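You operate a simulated robot arm through the tools that you are given. There is no shell and no other tool. Be economical: measure what you need, move in short steps, check, and stop when the job is done.

The job below is to be done with a simulated robot arm. You get a single attempt, and the scene is never put back.

Task
Clear the turntable: its bush to the green square, knob back to start, go plug back in its cup.
Fine: swing the dial arm away before setting the bush down; the other bushes stay.

It is judged by the outcome, as a careful person would: the job done as asked, and still so three seconds after it is handed in. It fails if anything else is knocked over, pushed out of place, dropped, spilled or broken.

Robot
A 6-joint arm with a two-finger parallel gripper, fixed in place. Base frame: the origin is at the foot of the arm, x ahead of it, y to its left, z up; the work surface is at about z = 740. Readings come in mm, degrees, newtons and seconds.
With the tool pointing down near the work surface it reaches from about 260 to 680 mm from the base axis. Its first joint turns from -66.0 to 66.0 degrees. Payload 2.9 kg.
Tool frame: the origin (TCP) lies between the finger pads and is the grasp point; the fingertips stand 30 mm ahead of it; z points along the fingers, y is the line along which they close. The gripper opens to 110 mm. The fingers are 20 mm wide and 10 mm thick; the gripper's body (48 by 112 mm) begins 55 mm behind the TCP.
Orientation is that of the tool frame in the base frame, as [roll, pitch, yaw] about the fixed x, y, z axes, in that order (R = Rz(yaw) Ry(pitch) Rx(roll)). With the fingers straight down and closing along the base's y, the tool's x points along the base's -x, its y along +y and its z along -z.

Tools
- The arm moves only by the tool move_arm. Its argument "motion" is a list of rows, each a list of 3 entries, a list of its own where there are three numbers: the shift along the base's x, y, z in mm, then the turn, a rotation vector about the base's x, y, z in degrees, then the opening, from 0 (shut) to 1 (fully open). In form: [[[tx, ty, tz], [rx, ry, rz], jaw], ...]. A call has 1 to 12 rows; each row shifts and turns the commanded pose from where the row before left it. Each row takes 0.2 s and may step no farther than 50 mm and 8.6 degrees from the row before; otherwise, or with a gripper value out of range, the whole call is refused. Where a pose cannot be reached the arm comes as near as it can. A force on the tool above 40 N (or 10 N above the force at the start of the call, whichever is more), or a blocked arm, ends the call early, and 0.2 s more pass. The fingers move at their own pace (about 108 mm/s each) and stop on an object; they squeeze with about 42 N. The grip force told is the motor's: it shows also when the fingers shut on nothing. Time passes only in rows, and 0.2 s behind the last, so rows that do not move let the fingers close. The reply holds the time, the measured pose of the TCP, the force on the tool along the base axes, the opening and the grip force, in the units named above and with some noise.
- Cameras (640 x 400 px; columns grow to the right, rows downward): "scene" is fixed at [72, 403.5, 1403.7]; the picture's right is [-0.85, -0.52, 0.00], its down [-0.24, 0.40, -0.89] and it looks along [0.46, -0.76, -0.47] (base axes); focal length 239 px, centre (320, 200). "wrist" rides on the gripper at [72, 17, -103] in the tool frame; the picture's right is [-0.23, 0.97, 0.00], its down [-0.76, -0.18, -0.62] and it looks along [-0.61, -0.14, 0.78] (tool axes); focal length 222 px, centre (320, 200). There is no depth. A picture from a camera that has moved, and an enlarged one, comes with that camera's place and axes in the base frame and with its lens. The place of the scene camera against the robot may be out by one fixed shift of up to 25 mm in any direction.
- camera(camera): a new picture of that camera. No time passes.
- close_up(camera, box): a new picture of the part [left, top, right, bottom] of that camera's present view, enlarged. No time passes.
- job_done(): hands the job in; it is judged then, once.

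Go step by step. Nothing tells you positions but the pictures and the camera data: compare them with the known pose of the tool, close in by small moves and look again before you grip or let go. The budget is 120 turns and 84 pictures, counting those below and the enlarged ones. Unless the task says otherwise, let go and move clear before handing in, and close with one line.

The tools are called after "Call:" as a command line: name --argument value ..., lists and objects as JSON in quotes. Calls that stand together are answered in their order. move_arm: Moves the arm, as the interface text tells. Its arguments: {"type":"object","properties":{"motion":{"type":"array","items":{"type":"array"}}},"required":["motion"]} The other tools are called the same way: camera (camera) takes a picture; close_up (camera, box) takes an enlarged picture of a part of a camera's view; job_done () hands the job in.

At the start:

```text
time: 0.0
tcp_pos: [381.6, 72.3, 1258.9]
ee_rot: [180.0, 0.0, -180.0]
wrist_force: [0.8, 0.1, -0.7]
opening: 110.0
gripper_force: 0.1
```

scene: 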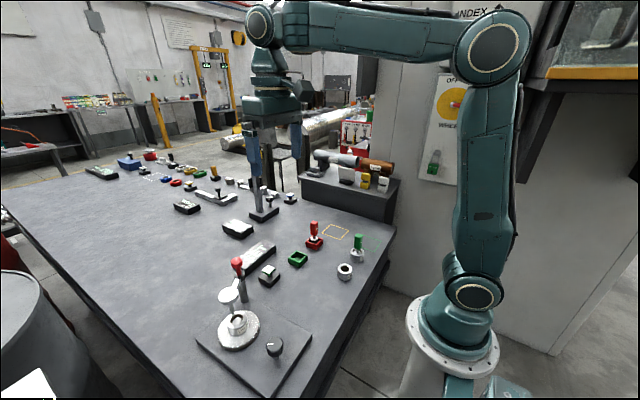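
wrist: 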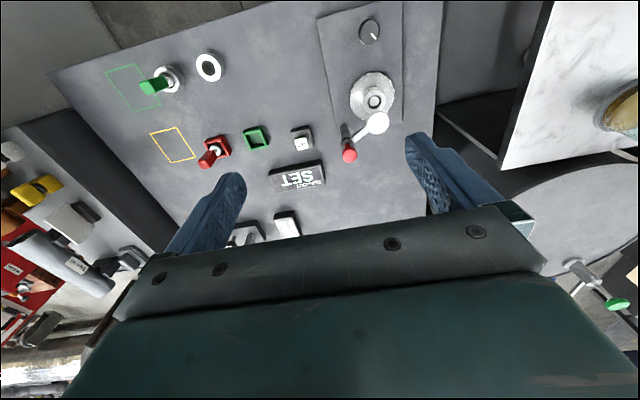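

I see a turntable with a bush, a dial arm with a red handle, a knob, a green square outlined at one side, and red/green plugs with cups. I'll look closer first.

Call:
close_up --camera "scene" --box '[190, 210, 390, 400]'

Call:
close_up --camera "wrist" --box '[80, 0, 440, 225]'

Call:
close_up --camera "wrist" --box '[320, 10, 420, 170]'

Call:
close_up --camera "scene" --box '[400, 0, 560, 190]'

```text
2.11 times, centred on (290, 305) of scene
camera zoom: at [72.0, 403.5, 1403.7], right [-0.85, -0.52, 0.0], down [-0.24, 0.4, -0.89], along [0.46, -0.76, -0.47], focal length 503 px, centre (383, -21)
```

zoom: 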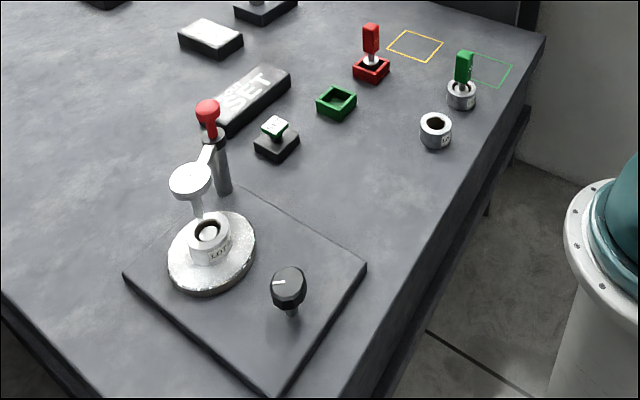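

```text
1.78 times, centred on (260, 112) of wrist
camera zoom: at [308.6, 88.2, 1363.4], right [0.23, 0.97, 0.0], down [0.76, -0.18, 0.62], along [0.61, -0.14, -0.78], focal length 395 px, centre (427, 356)
```

zoom: 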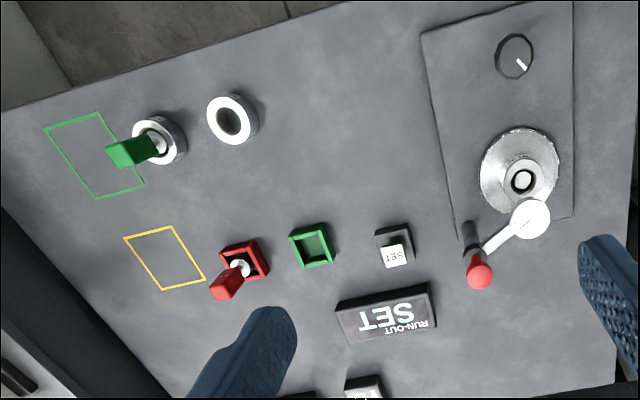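

```text
2.50 times, centred on (370, 90) of wrist
camera zoom: at [308.6, 88.2, 1363.4], right [0.23, 0.97, 0.0], down [0.76, -0.18, 0.62], along [0.61, -0.14, -0.78], focal length 555 px, centre (195, 475)
```

zoom: 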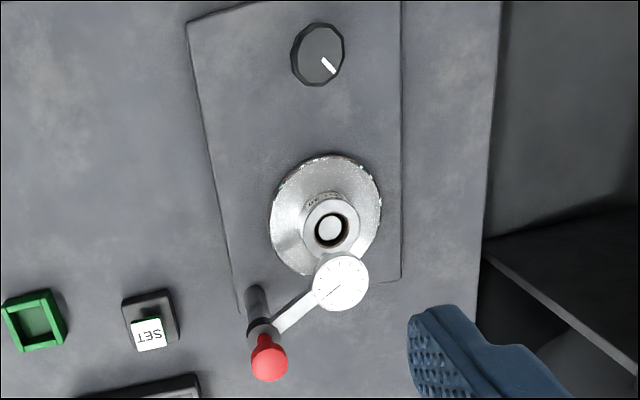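

```text
2.11 times, centred on (480, 95) of scene
camera zoom: at [72.0, 403.5, 1403.7], right [-0.85, -0.52, 0.0], down [-0.24, 0.4, -0.89], along [0.46, -0.76, -0.47], focal length 503 px, centre (-17, 421)
```

zoom: 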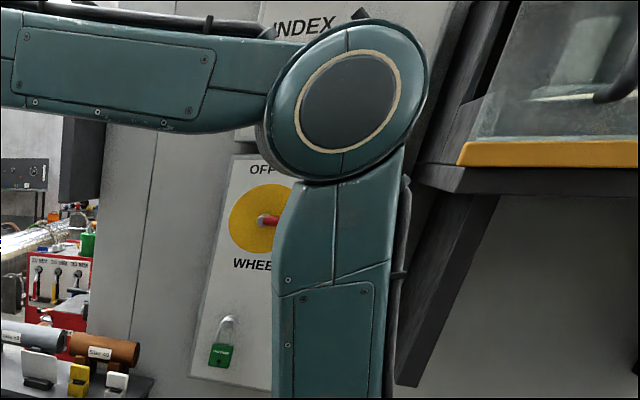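

The go plug (green) sits in a bush around (331,-278), its empty green cup is around (520,-150), and the green square is around (329,-405). The turntable bush is near (477,181), the knob near (348,185) and the dial post near (555,102). Next I'll take a closer look at the knob for its start mark.

Call:
move_arm --motion '[[[-13, 27, -33], [0, 0, 0], 1], [[-13, 27, -33], [0, 0, 0], 1], [[-13, 27, -33], [0, 0, 0], 1], [[-13, 27, -33], [0, 0, 0], 1], [[0, 0, 0], [0, 0, 0], 1]]'

Call:
camera --camera "wrist"

Call:
close_up --camera "scene" --box '[400, 0, 560, 190]'

```text
time: 1.2
tcp_pos: [328.7, 179.8, 1125.4]
ee_rot: [-180.0, 0.0, 180.0]
wrist_force: [-0.4, 0.7, 0.3]
opening: 110.2
gripper_force: 0.1
```

```text
77 pictures are left
camera wrist: at [256.5, 196.9, 1230.3], right [0.23, 0.97, 0.0], down [0.76, -0.18, 0.62], along [0.61, -0.14, -0.78], focal length 222 px, centre (320, 200)
```

wrist: 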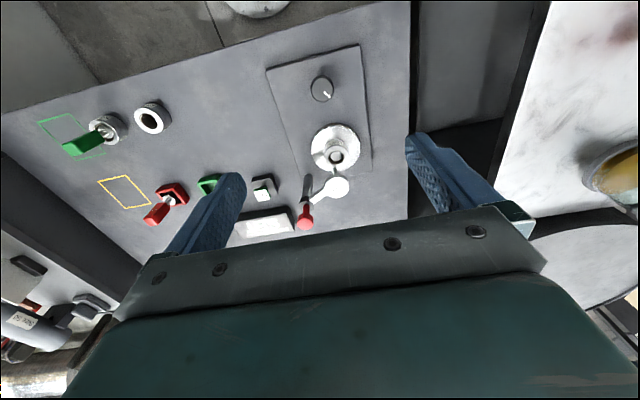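

```text
2.11 times, centred on (480, 95) of scene
camera zoom: at [72.0, 403.5, 1403.7], right [-0.85, -0.52, 0.0], down [-0.24, 0.4, -0.89], along [0.46, -0.76, -0.47], focal length 503 px, centre (-17, 421)
```

zoom: 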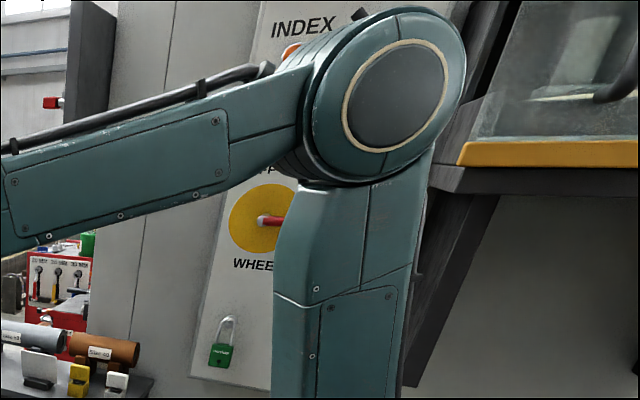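

Call:
close_up --camera "wrist" --box '[255, 35, 385, 235]'

Call:
close_up --camera "wrist" --box '[290, 55, 355, 120]'

```text
2.00 times, centred on (320, 135) of wrist
camera zoom: at [256.5, 196.9, 1230.3], right [0.23, 0.97, 0.0], down [0.76, -0.18, 0.62], along [0.61, -0.14, -0.78], focal length 444 px, centre (320, 330)
```

zoom: 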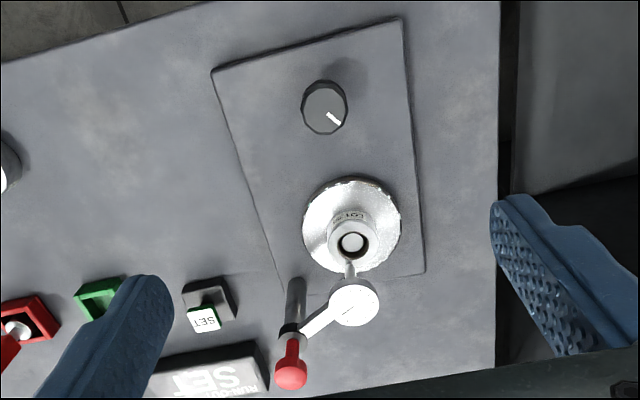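

```text
6.15 times, centred on (322, 88) of wrist
camera zoom: at [256.5, 196.9, 1230.3], right [0.23, 0.97, 0.0], down [0.76, -0.18, 0.62], along [0.61, -0.14, -0.78], focal length 1367 px, centre (305, 892)
```

zoom: 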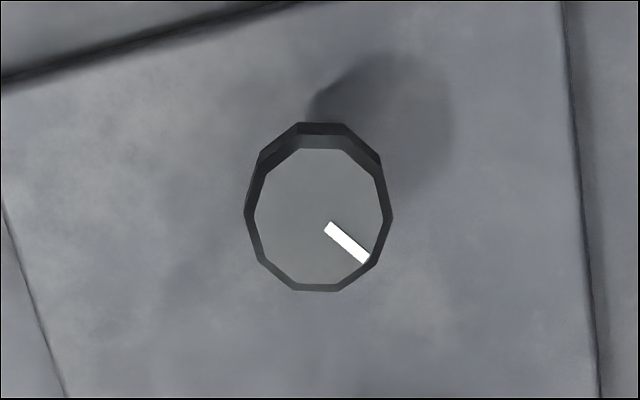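

The knob has a white pointer but I see no mark around it; the sign on the wall ("INDEX") is hidden by the arm. I'll move over the go plug, which also lets me see the sign.

Call:
move_arm --motion '[[[3, -45, -10], [0, 0, 0], 1], [[3, -45, -10], [0, 0, 0], 1], [[3, -45, -10], [0, 0, 0], 1], [[3, -45, -10], [0, 0, 0], 1], [[3, -45, -10], [0, 0, 0], 1], [[3, -45, -10], [0, 0, 0], 1], [[3, -45, -10], [0, 0, 0], 1], [[3, -45, -10], [0, 0, 0], 1], [[3, -45, -10], [0, 0, 0], 1], [[3, -45, -10], [0, 0, 0], 1], [[0, 0, 0], [0, 0, 0], 1]]'

Call:
camera --camera "wrist"

Call:
camera --camera "scene"

```text
time: 3.6
tcp_pos: [359.1, -272.9, 1027.0]
ee_rot: [-180.0, 0.0, 179.9]
wrist_force: [0.8, 0.6, 1.0]
opening: 110.1
gripper_force: 0.1
```

```text
73 pictures are left
camera wrist: at [286.5, -255.3, 1132.0], right [0.23, 0.97, 0.0], down [0.76, -0.18, 0.62], along [0.61, -0.14, -0.78], focal length 222 px, centre (320, 200)
```

wrist: 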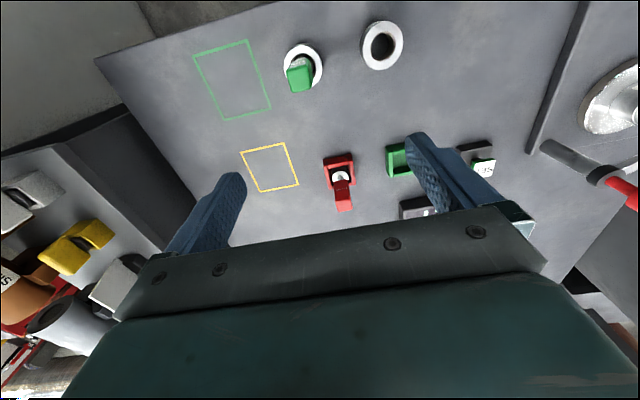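

```text
72 pictures are left
```

scene: 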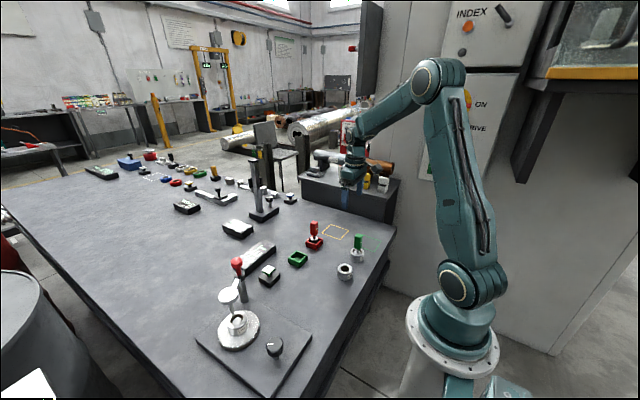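

Call:
close_up --camera "scene" --box '[430, 0, 550, 80]'

Call:
close_up --camera "wrist" --box '[180, 10, 420, 160]'

Call:
close_up --camera "scene" --box '[195, 300, 315, 400]'

```text
5.00 times, centred on (490, 40) of scene
camera zoom: at [72.0, 403.5, 1403.7], right [-0.85, -0.52, 0.0], down [-0.24, 0.4, -0.89], along [0.46, -0.76, -0.47], focal length 1195 px, centre (-530, 1000)
```

zoom: 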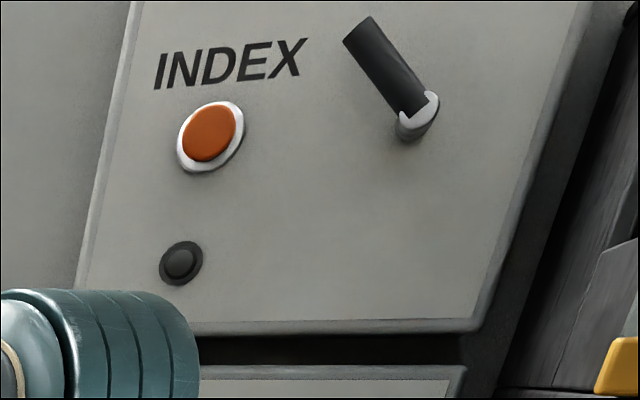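

```text
2.67 times, centred on (300, 85) of wrist
camera zoom: at [286.5, -255.3, 1132.0], right [0.23, 0.97, 0.0], down [0.76, -0.18, 0.62], along [0.61, -0.14, -0.78], focal length 592 px, centre (373, 507)
```

zoom: 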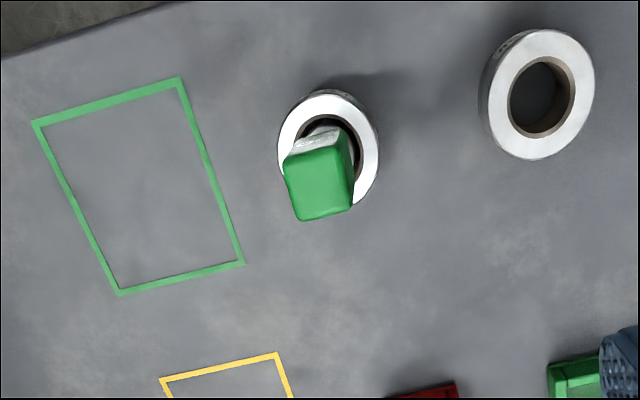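

```text
4.00 times, centred on (255, 350) of scene
camera zoom: at [72.0, 403.5, 1403.7], right [-0.85, -0.52, 0.0], down [-0.24, 0.4, -0.89], along [0.46, -0.76, -0.47], focal length 956 px, centre (580, -400)
```

zoom: 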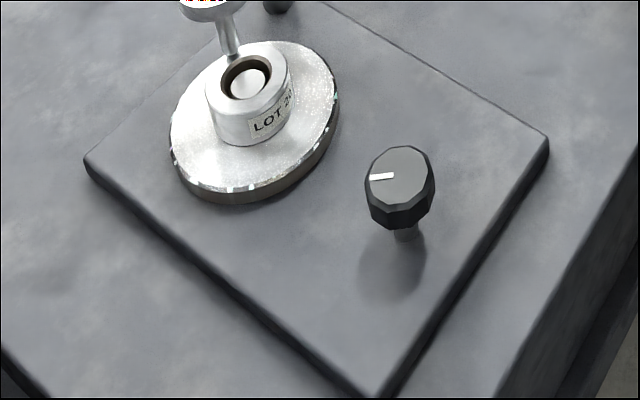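

The wall panel is just machinery. The green plug stands upright in its bush near (334,-290) with its handle square to the base axes, so I'll come down over it part-way and check alignment.

Call:
move_arm --motion '[[[-8, -6, -42], [0, 0, 0], 1], [[-8, -6, -42], [0, 0, 0], 1], [[-8, -5, -43], [0, 0, 0], 1], [[0, 0, 0], [0, 0, 0], 0.7], [[0, 0, 0], [0, 0, 0], 0.7]]'

Call:
camera --camera "wrist"

Call:
close_up --camera "scene" --box '[310, 130, 410, 290]'

```text
time: 4.8
tcp_pos: [334.5, -288.6, 902.1]
ee_rot: [-179.9, -0.1, -179.9]
wrist_force: [0.5, 0.1, 0.3]
opening: 76.9
gripper_force: 0.1
```

```text
68 pictures are left
camera wrist: at [262.3, -270.9, 1005.7], right [0.23, 0.97, 0.0], down [0.76, -0.18, 0.62], along [0.61, -0.14, -0.78], focal length 222 px, centre (320, 200)
```

wrist: 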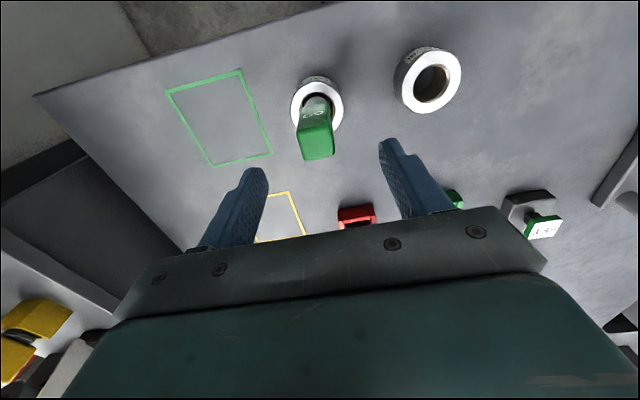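

```text
2.50 times, centred on (360, 210) of scene
camera zoom: at [72.0, 403.5, 1403.7], right [-0.85, -0.52, 0.0], down [-0.24, 0.4, -0.89], along [0.46, -0.76, -0.47], focal length 598 px, centre (220, 175)
```

zoom: 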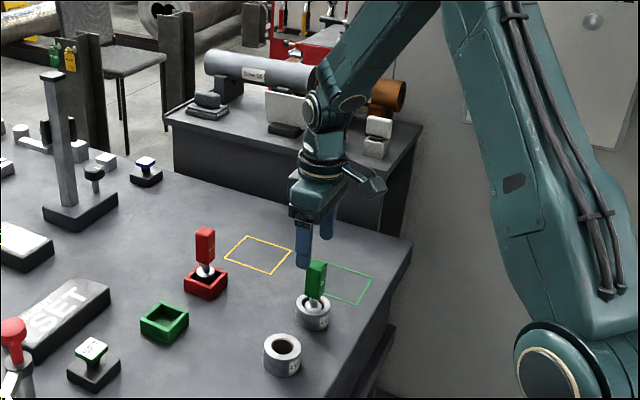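

The handle top is at about z 848, 24 mm wide and centred near (332,-290). I'll descend with tips just above the bush and close.

Call:
move_arm --motion '[[[-3, -1, -40], [0, 0, 0], 0.7], [[0, 0, -37], [0, 0, 0], 0.7], [[0, 0, 0], [0, 0, 0], 0.7]]'

Call:
camera --camera "wrist"

Call:
close_up --camera "scene" --box '[310, 180, 410, 290]'

```text
time: 5.6
tcp_pos: [331.9, -289.8, 824.1]
ee_rot: [180.0, 0.0, -179.9]
wrist_force: [-0.3, -0.4, -0.8]
opening: 77.1
gripper_force: 0.0
```

```text
66 pictures are left
camera wrist: at [259.5, -272.6, 928.6], right [0.23, 0.97, 0.0], down [0.76, -0.18, 0.62], along [0.61, -0.14, -0.78], focal length 222 px, centre (320, 200)
```

wrist: 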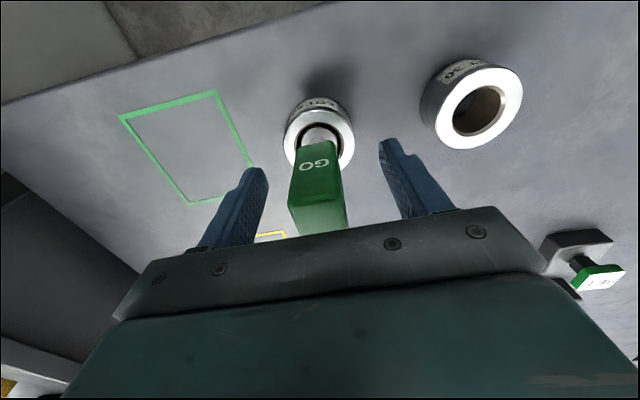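

```text
3.64 times, centred on (360, 235) of scene
camera zoom: at [72.0, 403.5, 1403.7], right [-0.85, -0.52, 0.0], down [-0.24, 0.4, -0.89], along [0.46, -0.76, -0.47], focal length 869 px, centre (174, 73)
```

zoom: 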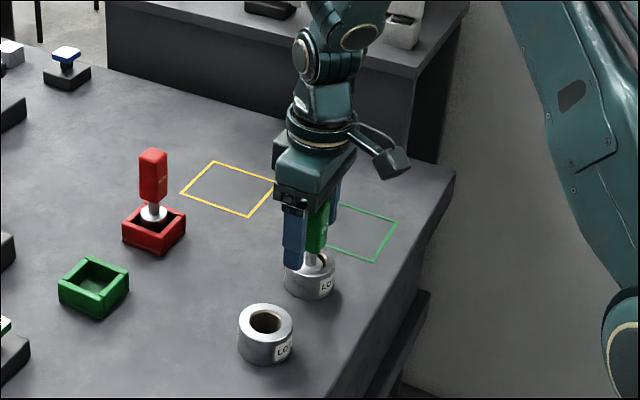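

The fingers straddle the handle at mid-height, so I'll close.

Call:
move_arm --motion '[[[0, 0, 0], [0, 0, 0], 0.1], [[0, 0, 0], [0, 0, 0], 0.1], [[0, 0, 0], [0, 0, 0], 0.1]]'

Call:
camera --camera "wrist"

```text
time: 6.4
tcp_pos: [331.6, -289.4, 824.6]
ee_rot: [-180.0, -0.1, -180.0]
wrist_force: [-0.3, 0.5, 0.1]
opening: 25.5
gripper_force: 42.0
```

```text
64 pictures are left
camera wrist: at [259.4, -272.4, 928.8], right [0.23, 0.97, 0.0], down [0.76, -0.18, 0.62], along [0.61, -0.14, -0.78], focal length 222 px, centre (320, 200)
```

wrist: 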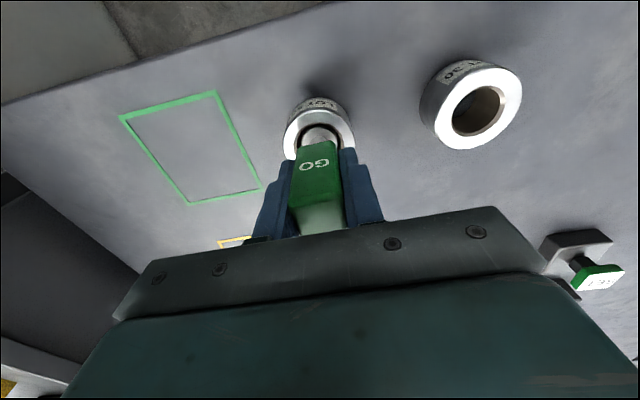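

Gripped at 25.5 mm without disturbing the bush. I'll lift straight up.

Call:
move_arm --motion '[[[0, 0, 15], [0, 0, 0], 0.1], [[0, 0, 25], [0, 0, 0], 0.1], [[0, 0, 35], [0, 0, 0], 0.1], [[0, 0, 45], [0, 0, 0], 0.1], [[0, 0, 0], [0, 0, 0], 0.1]]'

Call:
camera --camera "wrist"

Call:
close_up --camera "scene" --box '[310, 150, 410, 290]'

```text
time: 7.6
tcp_pos: [331.5, -288.0, 943.0]
ee_rot: [180.0, 0.0, -179.9]
wrist_force: [-0.5, 0.1, -1.3]
opening: 25.6
gripper_force: 42.2
```

```text
63 pictures are left
camera wrist: at [260.0, -271.6, 1048.4], right [0.23, 0.97, 0.0], down [0.76, -0.18, 0.62], along [0.61, -0.14, -0.78], focal length 222 px, centre (320, 200)
```

wrist: 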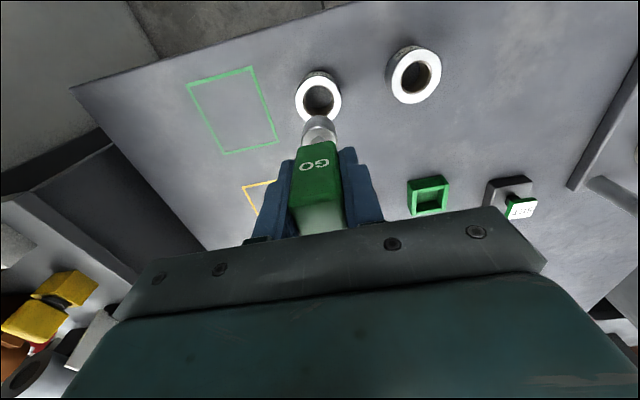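

```text
2.86 times, centred on (360, 220) of scene
camera zoom: at [72.0, 403.5, 1403.7], right [-0.85, -0.52, 0.0], down [-0.24, 0.4, -0.89], along [0.46, -0.76, -0.47], focal length 683 px, centre (206, 143)
```

zoom: 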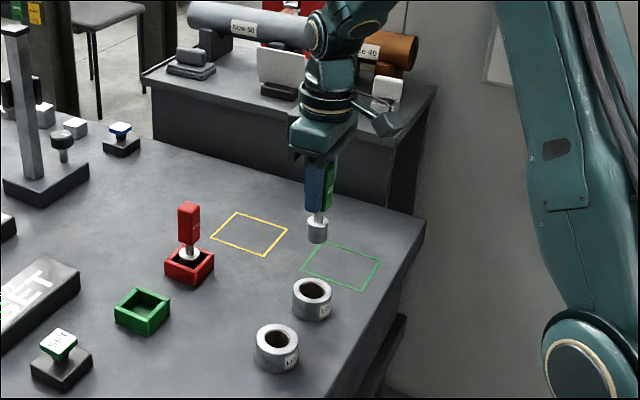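

The plug is out and its bush stayed put. Now I'll move to view the green cup from closer to pin down its position.

Call:
move_arm --motion '[[[20, 20, 0], [0, 0, 0], 0.1], [[30, 30, 0], [0, 0, 0], 0.1], [[28, 30, 0], [0, 0, 0], 0.1], [[0, 0, 0], [0, 0, 0], 0.1]]'

Call:
camera --camera "wrist"

Call:
close_up --camera "wrist" --box '[300, 80, 500, 220]'

```text
time: 8.6
tcp_pos: [408.9, -208.7, 942.9]
ee_rot: [180.0, 0.0, 180.0]
wrist_force: [-0.3, 0.5, -2.9]
opening: 25.7
gripper_force: 42.5
```

```text
61 pictures are left
camera wrist: at [337.4, -191.0, 1047.2], right [0.23, 0.97, 0.0], down [0.76, -0.18, 0.62], along [0.61, -0.14, -0.78], focal length 222 px, centre (320, 200)
```

wrist: 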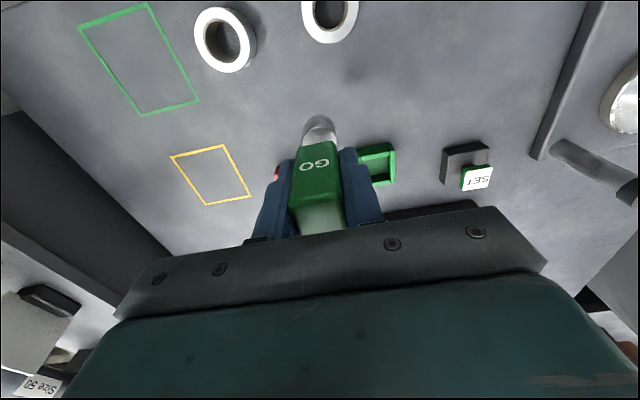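

```text
2.86 times, centred on (400, 150) of wrist
camera zoom: at [337.4, -191.0, 1047.2], right [0.23, 0.97, 0.0], down [0.76, -0.18, 0.62], along [0.61, -0.14, -0.78], focal length 635 px, centre (91, 343)
```

zoom: 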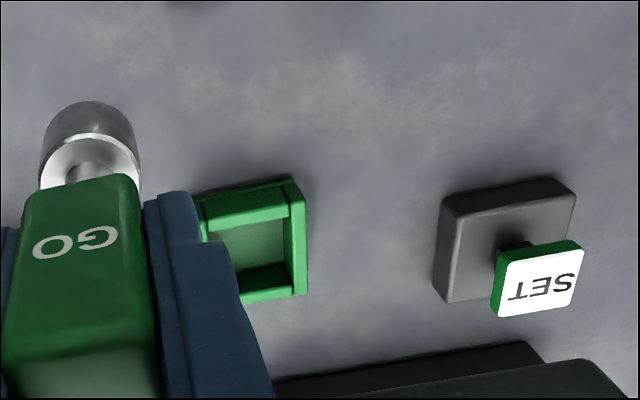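

The finger hides part of the cup; I'll step sideways for a clear view.

Call:
move_arm --motion '[[[0, -40, 0], [0, 0, 0], 0.1], [[0, -30, 0], [0, 0, 0], 0.1], [[0, 0, 0], [0, 0, 0], 0.1]]'

Call:
close_up --camera "wrist" --box '[380, 100, 480, 200]'

Call:
close_up --camera "scene" --box '[270, 200, 350, 290]'

```text
time: 9.4
tcp_pos: [409.7, -278.8, 943.3]
ee_rot: [179.9, 0.0, -180.0]
wrist_force: [0.3, 0.1, -2.0]
opening: 25.9
gripper_force: 41.4
```

```text
4.00 times, centred on (430, 150) of wrist
camera zoom: at [337.1, -261.5, 1047.2], right [0.23, 0.97, 0.0], down [0.76, -0.18, 0.62], along [0.61, -0.14, -0.78], focal length 888 px, centre (-120, 400)
```

zoom: 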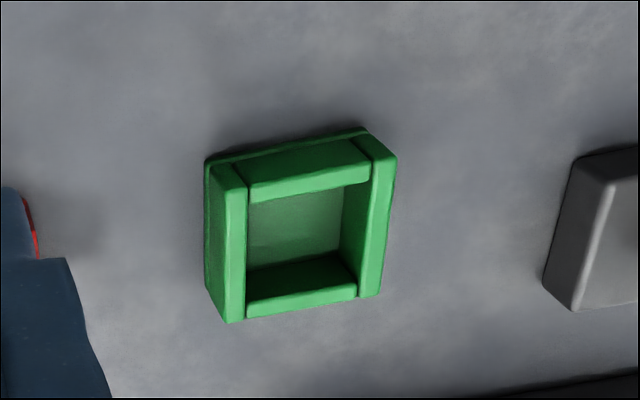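

```text
4.44 times, centred on (310, 245) of scene
camera zoom: at [72.0, 403.5, 1403.7], right [-0.85, -0.52, 0.0], down [-0.24, 0.4, -0.89], along [0.46, -0.76, -0.47], focal length 1062 px, centre (364, 0)
```

zoom: 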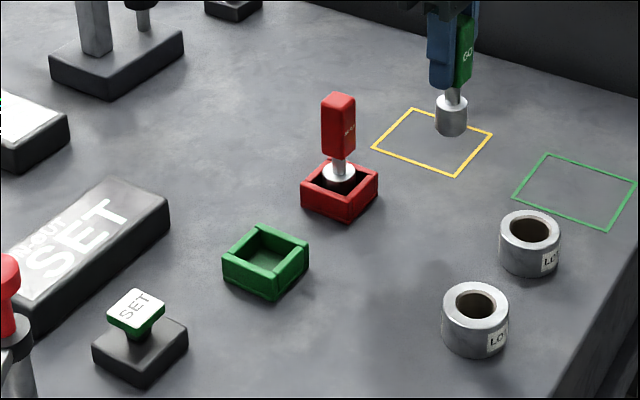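

The cup is centred near (521,-149) with a 42 mm square opening. I'll move above it, y first.

Call:
move_arm --motion '[[[0, 45, 0], [0, 0, 0], 0.1], [[0, 45, 0], [0, 0, 0], 0.1], [[10, 39, 0], [0, 0, 0], 0.1], [[40, 0, 0], [0, 0, 0], 0.1], [[40, 0, 0], [0, 0, 0], 0.1], [[21, 0, -20], [0, 0, 0], 0.1], [[0, 0, -25], [0, 0, 0], 0.1], [[0, 0, 0], [0, 0, 0], 0.1]]'

Call:
close_up --camera "wrist" --box '[240, 60, 440, 200]'

Call:
close_up --camera "scene" --box '[260, 180, 350, 290]'

```text
time: 11.2
tcp_pos: [521.3, -149.7, 898.1]
ee_rot: [180.0, 0.0, 179.9]
wrist_force: [0.2, -1.1, -2.2]
opening: 25.8
gripper_force: 41.8
```

```text
2.86 times, centred on (340, 130) of wrist
camera zoom: at [448.3, -132.5, 1002.8], right [0.23, 0.97, 0.0], down [0.76, -0.18, 0.62], along [0.61, -0.14, -0.78], focal length 635 px, centre (263, 400)
```

zoom: 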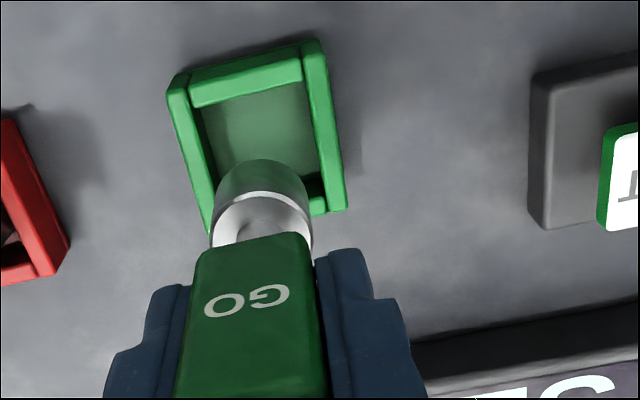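

```text
3.64 times, centred on (305, 235) of scene
camera zoom: at [72.0, 403.5, 1403.7], right [-0.85, -0.52, 0.0], down [-0.24, 0.4, -0.89], along [0.46, -0.76, -0.47], focal length 869 px, centre (374, 73)
```

zoom: 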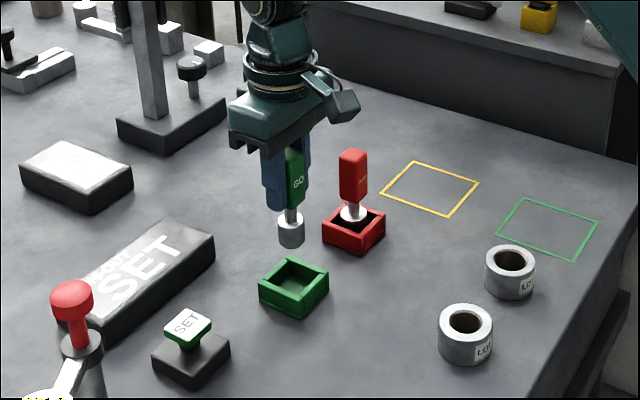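

Alignment is within 2 mm. I'll descend in steps, watching the force.

Call:
move_arm --motion '[[[-1, -1.5, -20], [0, 0, 0], 0.1], [[0, 0, -20], [0, 0, 0], 0.1], [[0, 0, -15], [0, 0, 0], 0.1], [[0, 0, 0], [0, 0, 0], 0.1]]'

Call:
close_up --camera "wrist" --box '[240, 60, 440, 200]'

Call:
close_up --camera "scene" --box '[270, 200, 340, 290]'

```text
time: 12.2
tcp_pos: [519.8, -150.2, 842.8]
ee_rot: [-179.9, 0.0, 179.9]
wrist_force: [-0.3, 0.1, -1.8]
opening: 26.0
gripper_force: 42.1
```

```text
2.86 times, centred on (340, 130) of wrist
camera zoom: at [447.2, -133.7, 947.1], right [0.23, 0.97, 0.0], down [0.76, -0.18, 0.62], along [0.61, -0.14, -0.78], focal length 635 px, centre (263, 400)
```

zoom: 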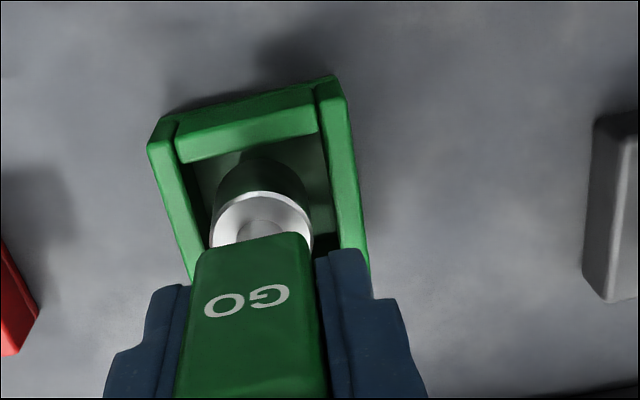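

```text
4.44 times, centred on (305, 245) of scene
camera zoom: at [72.0, 403.5, 1403.7], right [-0.85, -0.52, 0.0], down [-0.24, 0.4, -0.89], along [0.46, -0.76, -0.47], focal length 1062 px, centre (387, 0)
```

zoom: 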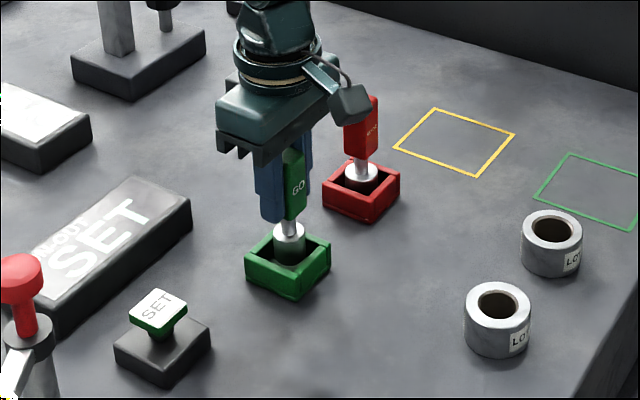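

The plug is inside the cup walls, still hovering a bit. I'll lower gently till it touches.

Call:
move_arm --motion '[[[0, 0, -4], [0, 0, 0], 0.1], [[0, 0, -4], [0, 0, 0], 0.1], [[0, 0, 0], [0, 0, 0], 0.1]]'

Call:
close_up --camera "scene" --box '[270, 200, 340, 290]'

```text
time: 13.0
tcp_pos: [520.3, -150.5, 834.7]
ee_rot: [-180.0, 0.0, -180.0]
wrist_force: [-0.3, 0.2, -2.9]
opening: 26.0
gripper_force: 41.7
```

```text
4.44 times, centred on (305, 245) of scene
camera zoom: at [72.0, 403.5, 1403.7], right [-0.85, -0.52, 0.0], down [-0.24, 0.4, -0.89], along [0.46, -0.76, -0.47], focal length 1062 px, centre (387, 0)
```

zoom: 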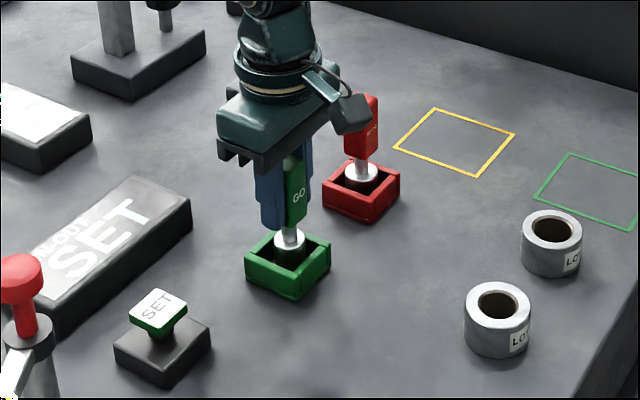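

Call:
move_arm --motion '[[[0, 0, -2], [0, 0, 0], 0.1], [[0, 0, -2], [0, 0, 0], 0.1], [[0, 0, 0], [0, 0, 0], 0.1]]'

```text
time: 13.8
tcp_pos: [520.2, -151.4, 830.3]
ee_rot: [-180.0, 0.0, 179.9]
wrist_force: [0.8, -1.2, -2.0]
opening: 25.8
gripper_force: 42.3
```

No contact yet, so I'll go slightly lower.

Call:
move_arm --motion '[[[0, 0, -2], [0, 0, 0], 0.1], [[0, 0, -1], [0, 0, 0], 0.1], [[0, 0, 0], [0, 0, 0], 0.1]]'

Call:
close_up --camera "scene" --box '[270, 200, 340, 290]'

```text
time: 14.6
tcp_pos: [521.0, -150.8, 830.9]
ee_rot: [-180.0, 0.3, 180.0]
wrist_force: [-9.9, 2.8, 31.8]
opening: 25.9
gripper_force: 42.0
```

```text
4.44 times, centred on (305, 245) of scene
camera zoom: at [71.2, 403.7, 1403.6], right [-0.85, -0.52, 0.0], down [-0.24, 0.4, -0.89], along [0.46, -0.76, -0.46], focal length 1062 px, centre (387, 0)
```

zoom: 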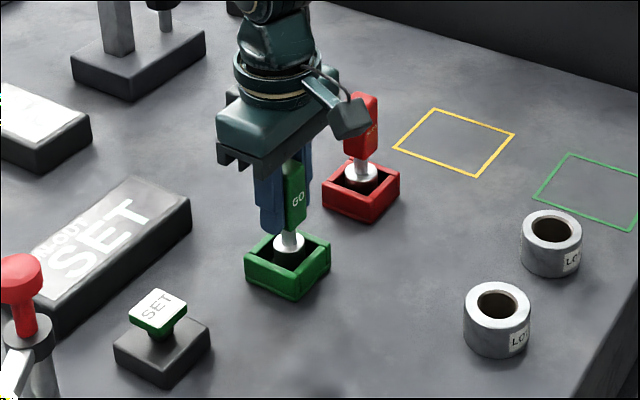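

It has touched the floor (32 N). I'll ease up 2.5 mm and release.

Call:
move_arm --motion '[[[0, 0, 2.5], [0, 0, 0], 0.1], [[0, 0, 0], [0, 0, 0], 0.1]]'

```text
time: 15.2
tcp_pos: [519.5, -152.3, 830.2]
ee_rot: [-179.9, 0.2, -180.0]
wrist_force: [1.8, -0.8, 9.3]
opening: 25.8
gripper_force: 42.0
```

Call:
move_arm --motion '[[[0, 0, 0.5], [0, 0, 0], 0.3], [[0, 0, 0], [0, 0, 0], 0.5], [[0, 0, 0], [0, 0, 0], 0.5], [[0, 0, 30], [0, 0, 0], 0.5], [[0, 0, 40], [0, 0, 0], 0.5], [[0, 0, 40], [0, 0, 0], 0.5], [[0, 0, 0], [0, 0, 0], 0.5]]'

Call:
close_up --camera "scene" --box '[270, 200, 340, 290]'

```text
time: 16.8
tcp_pos: [520.5, -152.0, 941.1]
ee_rot: [179.9, 0.0, 180.0]
wrist_force: [0.1, -0.2, -0.3]
opening: 55.1
gripper_force: 0.1
```

```text
4.44 times, centred on (305, 245) of scene
camera zoom: at [72.0, 403.5, 1403.7], right [-0.85, -0.52, 0.0], down [-0.24, 0.4, -0.89], along [0.46, -0.76, -0.47], focal length 1062 px, centre (387, 0)
```

zoom: 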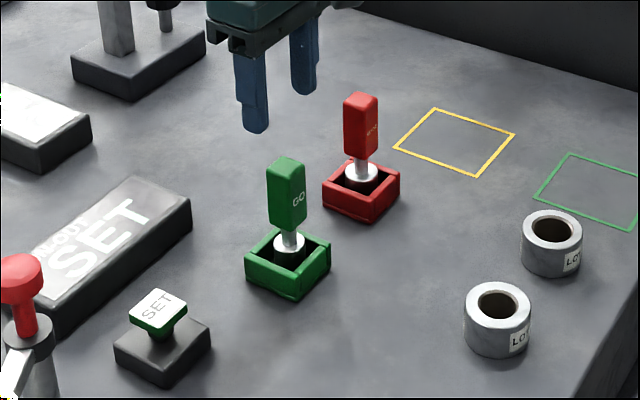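

The go plug stands in its cup. Next I'll view the dial arm and turntable from close up.

Call:
move_arm --motion '[[[0, 0, 40], [0, 0, 0], 0.5], [[-30, 40, 30], [0, 0, 0], 0.5], [[-30, 40, 20], [0, 0, 0], 0.5], [[-30, 40, 20], [0, 0, 0], 0.5], [[-20, 40, 0], [0, 0, 0], 0.5], [[-20, 40, 0], [0, 0, 0], 0.5], [[0, 0, 0], [0, 0, 0], 0.5]]'

Call:
camera --camera "wrist"

Call:
close_up --camera "scene" --box '[190, 240, 310, 390]'

```text
refused: row 2 steps farther than a row can; nothing moved
```

```text
50 pictures are left
camera wrist: at [448.1, -135.1, 1045.6], right [0.23, 0.97, 0.0], down [0.76, -0.18, 0.62], along [0.61, -0.14, -0.78], focal length 222 px, centre (320, 200)
```

wrist: 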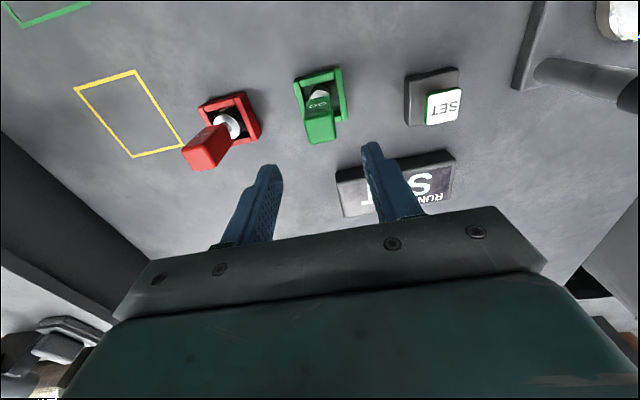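

```text
2.67 times, centred on (250, 315) of scene
camera zoom: at [72.0, 403.5, 1403.7], right [-0.85, -0.52, 0.0], down [-0.24, 0.4, -0.89], along [0.46, -0.76, -0.47], focal length 638 px, centre (507, -107)
```

zoom: 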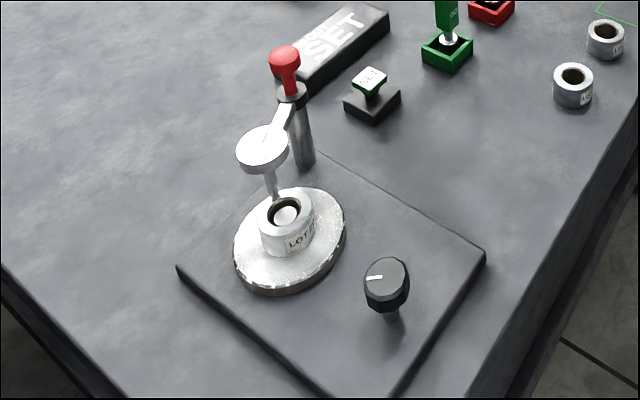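

I'll redo that move with shorter steps to view the dial arm.

Call:
move_arm --motion '[[[0, 0, 40], [0, 0, 0], 0.5], [[-25, 35, 20], [0, 0, 0], 0.5], [[-25, 35, 20], [0, 0, 0], 0.5], [[-25, 35, 20], [0, 0, 0], 0.5], [[-25, 40, 0], [0, 0, 0], 0.5], [[-20, 40, 0], [0, 0, 0], 0.5], [[0, 25, 0], [0, 0, 0], 0.5], [[0, 0, 0], [0, 0, 0], 0]]'

Call:
camera --camera "wrist"

Call:
close_up --camera "wrist" --box '[270, 30, 450, 210]'

```text
time: 18.6
tcp_pos: [399.7, 58.1, 1041.9]
ee_rot: [180.0, 0.0, -180.0]
wrist_force: [0.0, 0.6, 0.7]
opening: 0.1
gripper_force: 28.9
```

```text
48 pictures are left
camera wrist: at [327.7, 76.6, 1145.5], right [0.23, 0.97, 0.0], down [0.76, -0.18, 0.62], along [0.61, -0.14, -0.78], focal length 222 px, centre (320, 200)
```

wrist: 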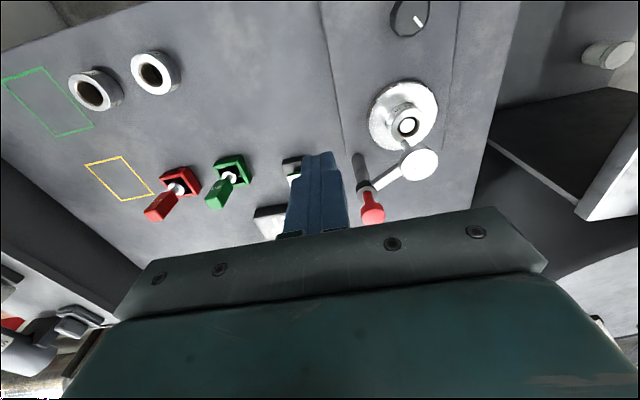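

```text
2.22 times, centred on (360, 120) of wrist
camera zoom: at [327.7, 76.6, 1145.5], right [0.23, 0.97, 0.0], down [0.76, -0.18, 0.62], along [0.61, -0.14, -0.78], focal length 494 px, centre (231, 378)
```

zoom: 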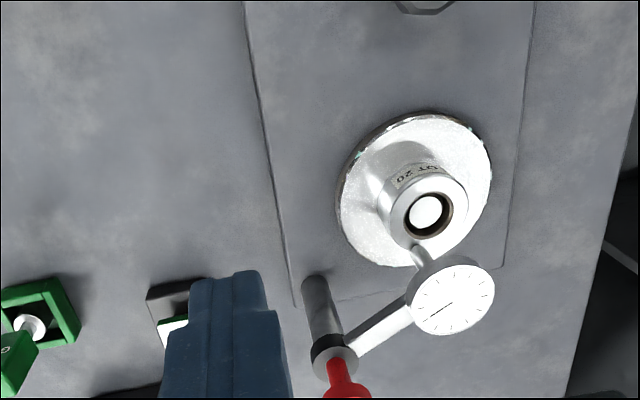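

The dial is centred near (500,171,886) on a post near (543,100), and its stylus is on the bush near (478,180, top 811). I'll put the closed fingers on the dial's near side, clear of it, and check before pushing it round toward +x.

Call:
move_arm --motion '[[[25, 40, 0], [0, 0, 0], 0], [[25, 43, -15], [0, 0, 0], 0], [[0, 0, -45], [0, 0, 0], 0], [[0, 0, -45], [0, 0, 0], 0], [[0, 0, -42], [0, 0, 0], 0], [[0, 0, 0], [0, 0, 0], 0]]'

Call:
camera --camera "wrist"

Call:
close_up --camera "scene" --box '[190, 220, 310, 370]'

```text
refused: row 2 steps farther than a row can; nothing moved
```

```text
46 pictures are left
camera wrist: at [327.7, 76.6, 1145.5], right [0.23, 0.97, 0.0], down [0.76, -0.18, 0.62], along [0.61, -0.14, -0.78], focal length 222 px, centre (320, 200)
```

wrist: 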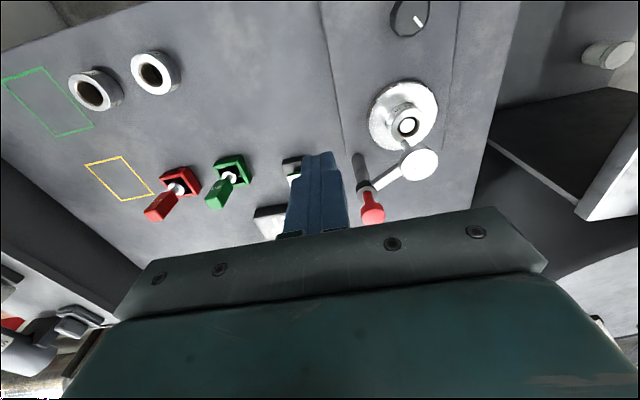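

```text
2.67 times, centred on (250, 295) of scene
camera zoom: at [71.9, 403.5, 1403.7], right [-0.85, -0.52, 0.0], down [-0.24, 0.4, -0.89], along [0.46, -0.76, -0.47], focal length 638 px, centre (507, -53)
```

zoom: 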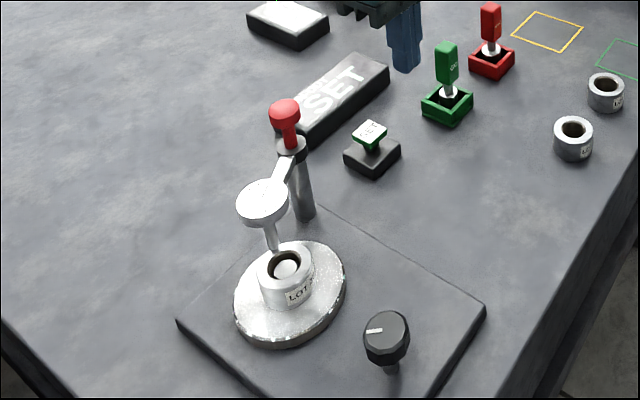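

One step was too long, so I'll redo it shorter.

Call:
move_arm --motion '[[[25, 40, 0], [0, 0, 0], 0], [[25, 41, 0], [0, 0, 0], 0], [[0, 0, -48], [0, 0, 0], 0], [[0, 0, -48], [0, 0, 0], 0], [[0, 0, -49], [0, 0, 0], 0], [[0, 0, 0], [0, 0, 0], 0]]'

Call:
camera --camera "wrist"

Call:
close_up --camera "scene" --box '[190, 220, 310, 370]'

```text
time: 20.0
tcp_pos: [450.1, 139.6, 896.9]
ee_rot: [180.0, 0.1, -180.0]
wrist_force: [-0.2, 0.4, -0.2]
opening: 0.0
gripper_force: 37.3
```

```text
44 pictures are left
camera wrist: at [377.7, 156.6, 1000.9], right [0.23, 0.97, 0.0], down [0.76, -0.18, 0.62], along [0.61, -0.14, -0.78], focal length 222 px, centre (320, 200)
```

wrist: 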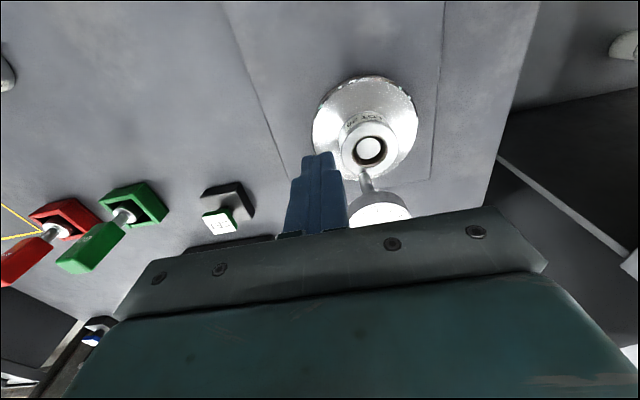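

```text
2.67 times, centred on (250, 295) of scene
camera zoom: at [72.0, 403.5, 1403.7], right [-0.85, -0.52, 0.0], down [-0.24, 0.4, -0.89], along [0.46, -0.76, -0.47], focal length 638 px, centre (507, -53)
```

zoom: 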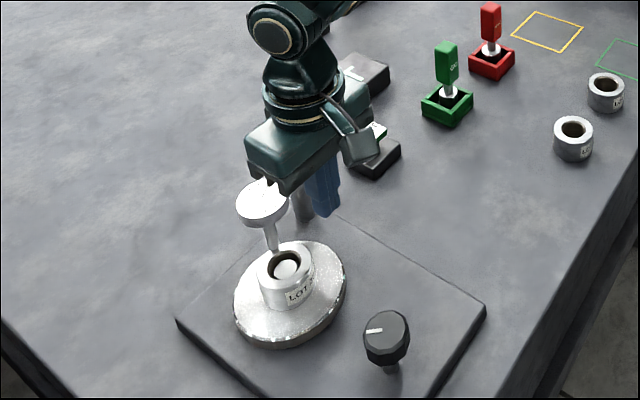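

The finger tips are at dial height with clear space. I'll push along the arc in small steps.

Call:
move_arm --motion '[[[10, 6, 0], [0, 0, 0], 0], [[9, 6.5, 0], [0, 0, 0], 0], [[9, 9, 0], [0, 0, 0], 0], [[9, 9, 0], [0, 0, 0], 0], [[0, 0, 0], [0, 0, 0], 0]]'

Call:
close_up --camera "scene" --box '[190, 220, 310, 370]'

```text
time: 20.9
tcp_pos: [472.3, 156.1, 896.2]
ee_rot: [-179.3, -1.3, 179.5]
wrist_force: [-10.4, -6.8, 10.0]
opening: 0.1
gripper_force: 37.5
stopped in row 4: the force on the tool passed its limit (the readings are from after the stop); the commanded pose is now the measured one
```

```text
2.67 times, centred on (250, 295) of scene
camera zoom: at [71.6, 403.3, 1403.8], right [-0.85, -0.52, 0.0], down [-0.24, 0.4, -0.89], along [0.46, -0.76, -0.47], focal length 638 px, centre (507, -53)
```

zoom: 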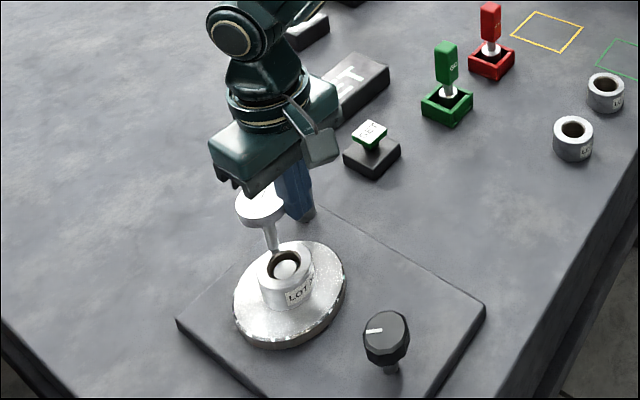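

The dial resisted a quick push; I'll back off slightly and push more slowly.

Call:
move_arm --motion '[[[-4, -3, 0], [0, 0, 0], 0], [[0, 0, 0], [0, 0, 0], 0], [[2, 1.5, 0], [0, 0, 0], 0], [[2, 1.5, 0], [0, 0, 0], 0], [[1, 1, 0], [0, 0, 0], 0], [[1, 1, 0], [0, 0, 0], 0], [[0, 0, 0], [0, 0, 0], 0]]'

Call:
close_up --camera "scene" --box '[220, 260, 290, 340]'

```text
time: 22.4
tcp_pos: [472.9, 155.4, 895.4]
ee_rot: [-179.1, -1.5, 179.4]
wrist_force: [-25.3, -22.9, 14.7]
opening: 0.0
gripper_force: 37.5
```

```text
5.00 times, centred on (255, 300) of scene
camera zoom: at [71.1, 402.9, 1403.9], right [-0.85, -0.52, 0.0], down [-0.24, 0.4, -0.89], along [0.46, -0.75, -0.47], focal length 1195 px, centre (645, -300)
```

zoom: 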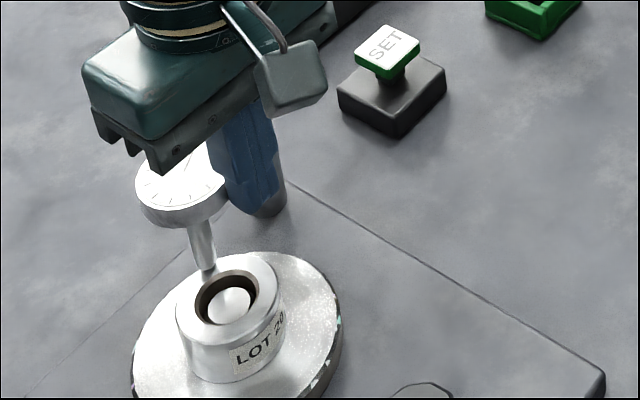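

The dial holds against about 34 N, so this may be a stop. I'll back off and look closely at the stylus and the hinge.

Call:
move_arm --motion '[[[-10, -8, 0], [0, 0, 0], 0], [[-20, -20, 0], [0, 0, 0], 0], [[0, 0, 0], [0, 0, 0], 0]]'

Call:
close_up --camera "wrist" --box '[300, 60, 440, 230]'

Call:
close_up --camera "scene" --box '[220, 260, 290, 340]'

```text
time: 23.2
tcp_pos: [447.4, 131.3, 896.5]
ee_rot: [-179.6, -0.9, 179.6]
wrist_force: [0.0, -0.4, 0.5]
opening: 0.0
gripper_force: 37.5
```

```text
2.35 times, centred on (370, 145) of wrist
camera zoom: at [375.7, 150.2, 1001.7], right [0.23, 0.97, -0.01], down [0.77, -0.18, 0.61], along [0.59, -0.15, -0.79], focal length 523 px, centre (202, 329)
```

zoom: 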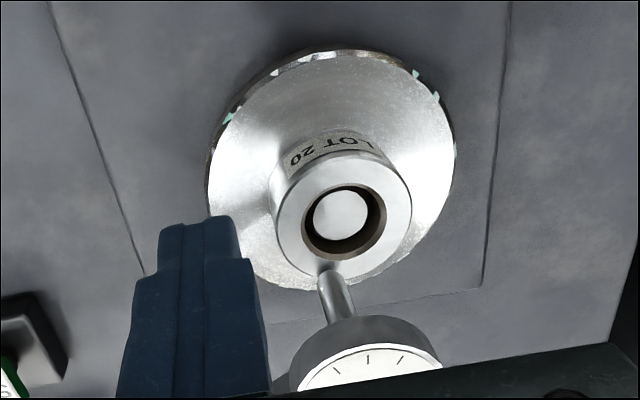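

```text
5.00 times, centred on (255, 300) of scene
camera zoom: at [72.0, 403.5, 1403.7], right [-0.85, -0.52, 0.0], down [-0.24, 0.4, -0.89], along [0.46, -0.76, -0.47], focal length 1195 px, centre (645, -300)
```

zoom: 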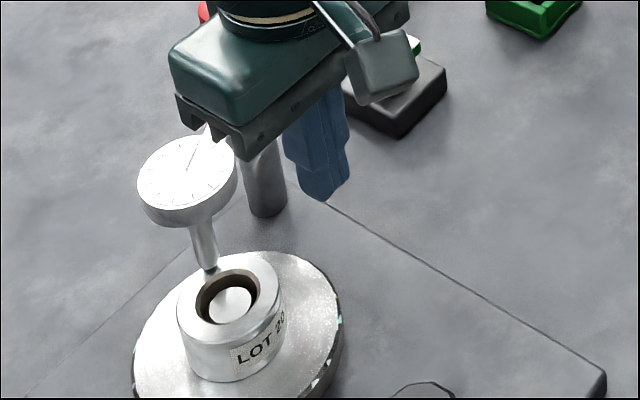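

The stylus rests at the top rim of the bush, and the +x direction appears to be the hinge's stop. I'll go to the dial's other side and try swinging it the other way, gently.

Call:
move_arm --motion '[[[0, 0, 45], [0.4, -0.9, 0.4], 0], [[0, 40, 20], [0, 0, 0], 0], [[30, 30, 0], [0, 0, 0], 0], [[40, 0, 0], [0, 0, 0], 0], [[28, 0, 0], [0, 0, 0], 0], [[0, 0, -32], [0, 0, 0], 0], [[0, 0, -32], [0, 0, 0], 0], [[0, 0, 0], [0, 0, 0], 0]]'

Call:
close_up --camera "scene" --box '[200, 240, 300, 340]'

```text
time: 25.1
tcp_pos: [543.9, 201.5, 897.0]
ee_rot: [-179.7, 0.0, 180.0]
wrist_force: [0.3, -0.2, -0.3]
opening: 0.0
gripper_force: 37.5
```

```text
4.00 times, centred on (250, 290) of scene
camera zoom: at [72.0, 403.5, 1403.7], right [-0.85, -0.52, 0.0], down [-0.24, 0.4, -0.89], along [0.46, -0.76, -0.47], focal length 956 px, centre (600, -160)
```

zoom: 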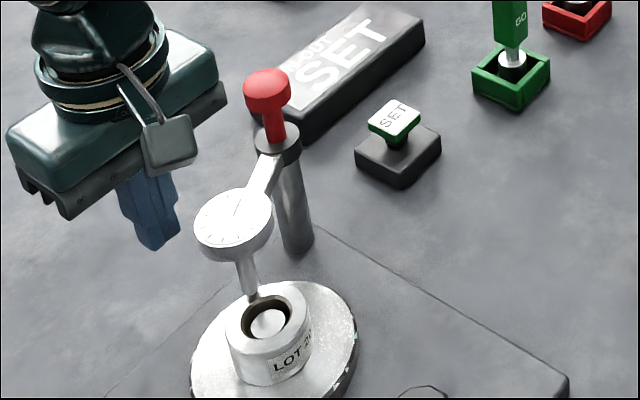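

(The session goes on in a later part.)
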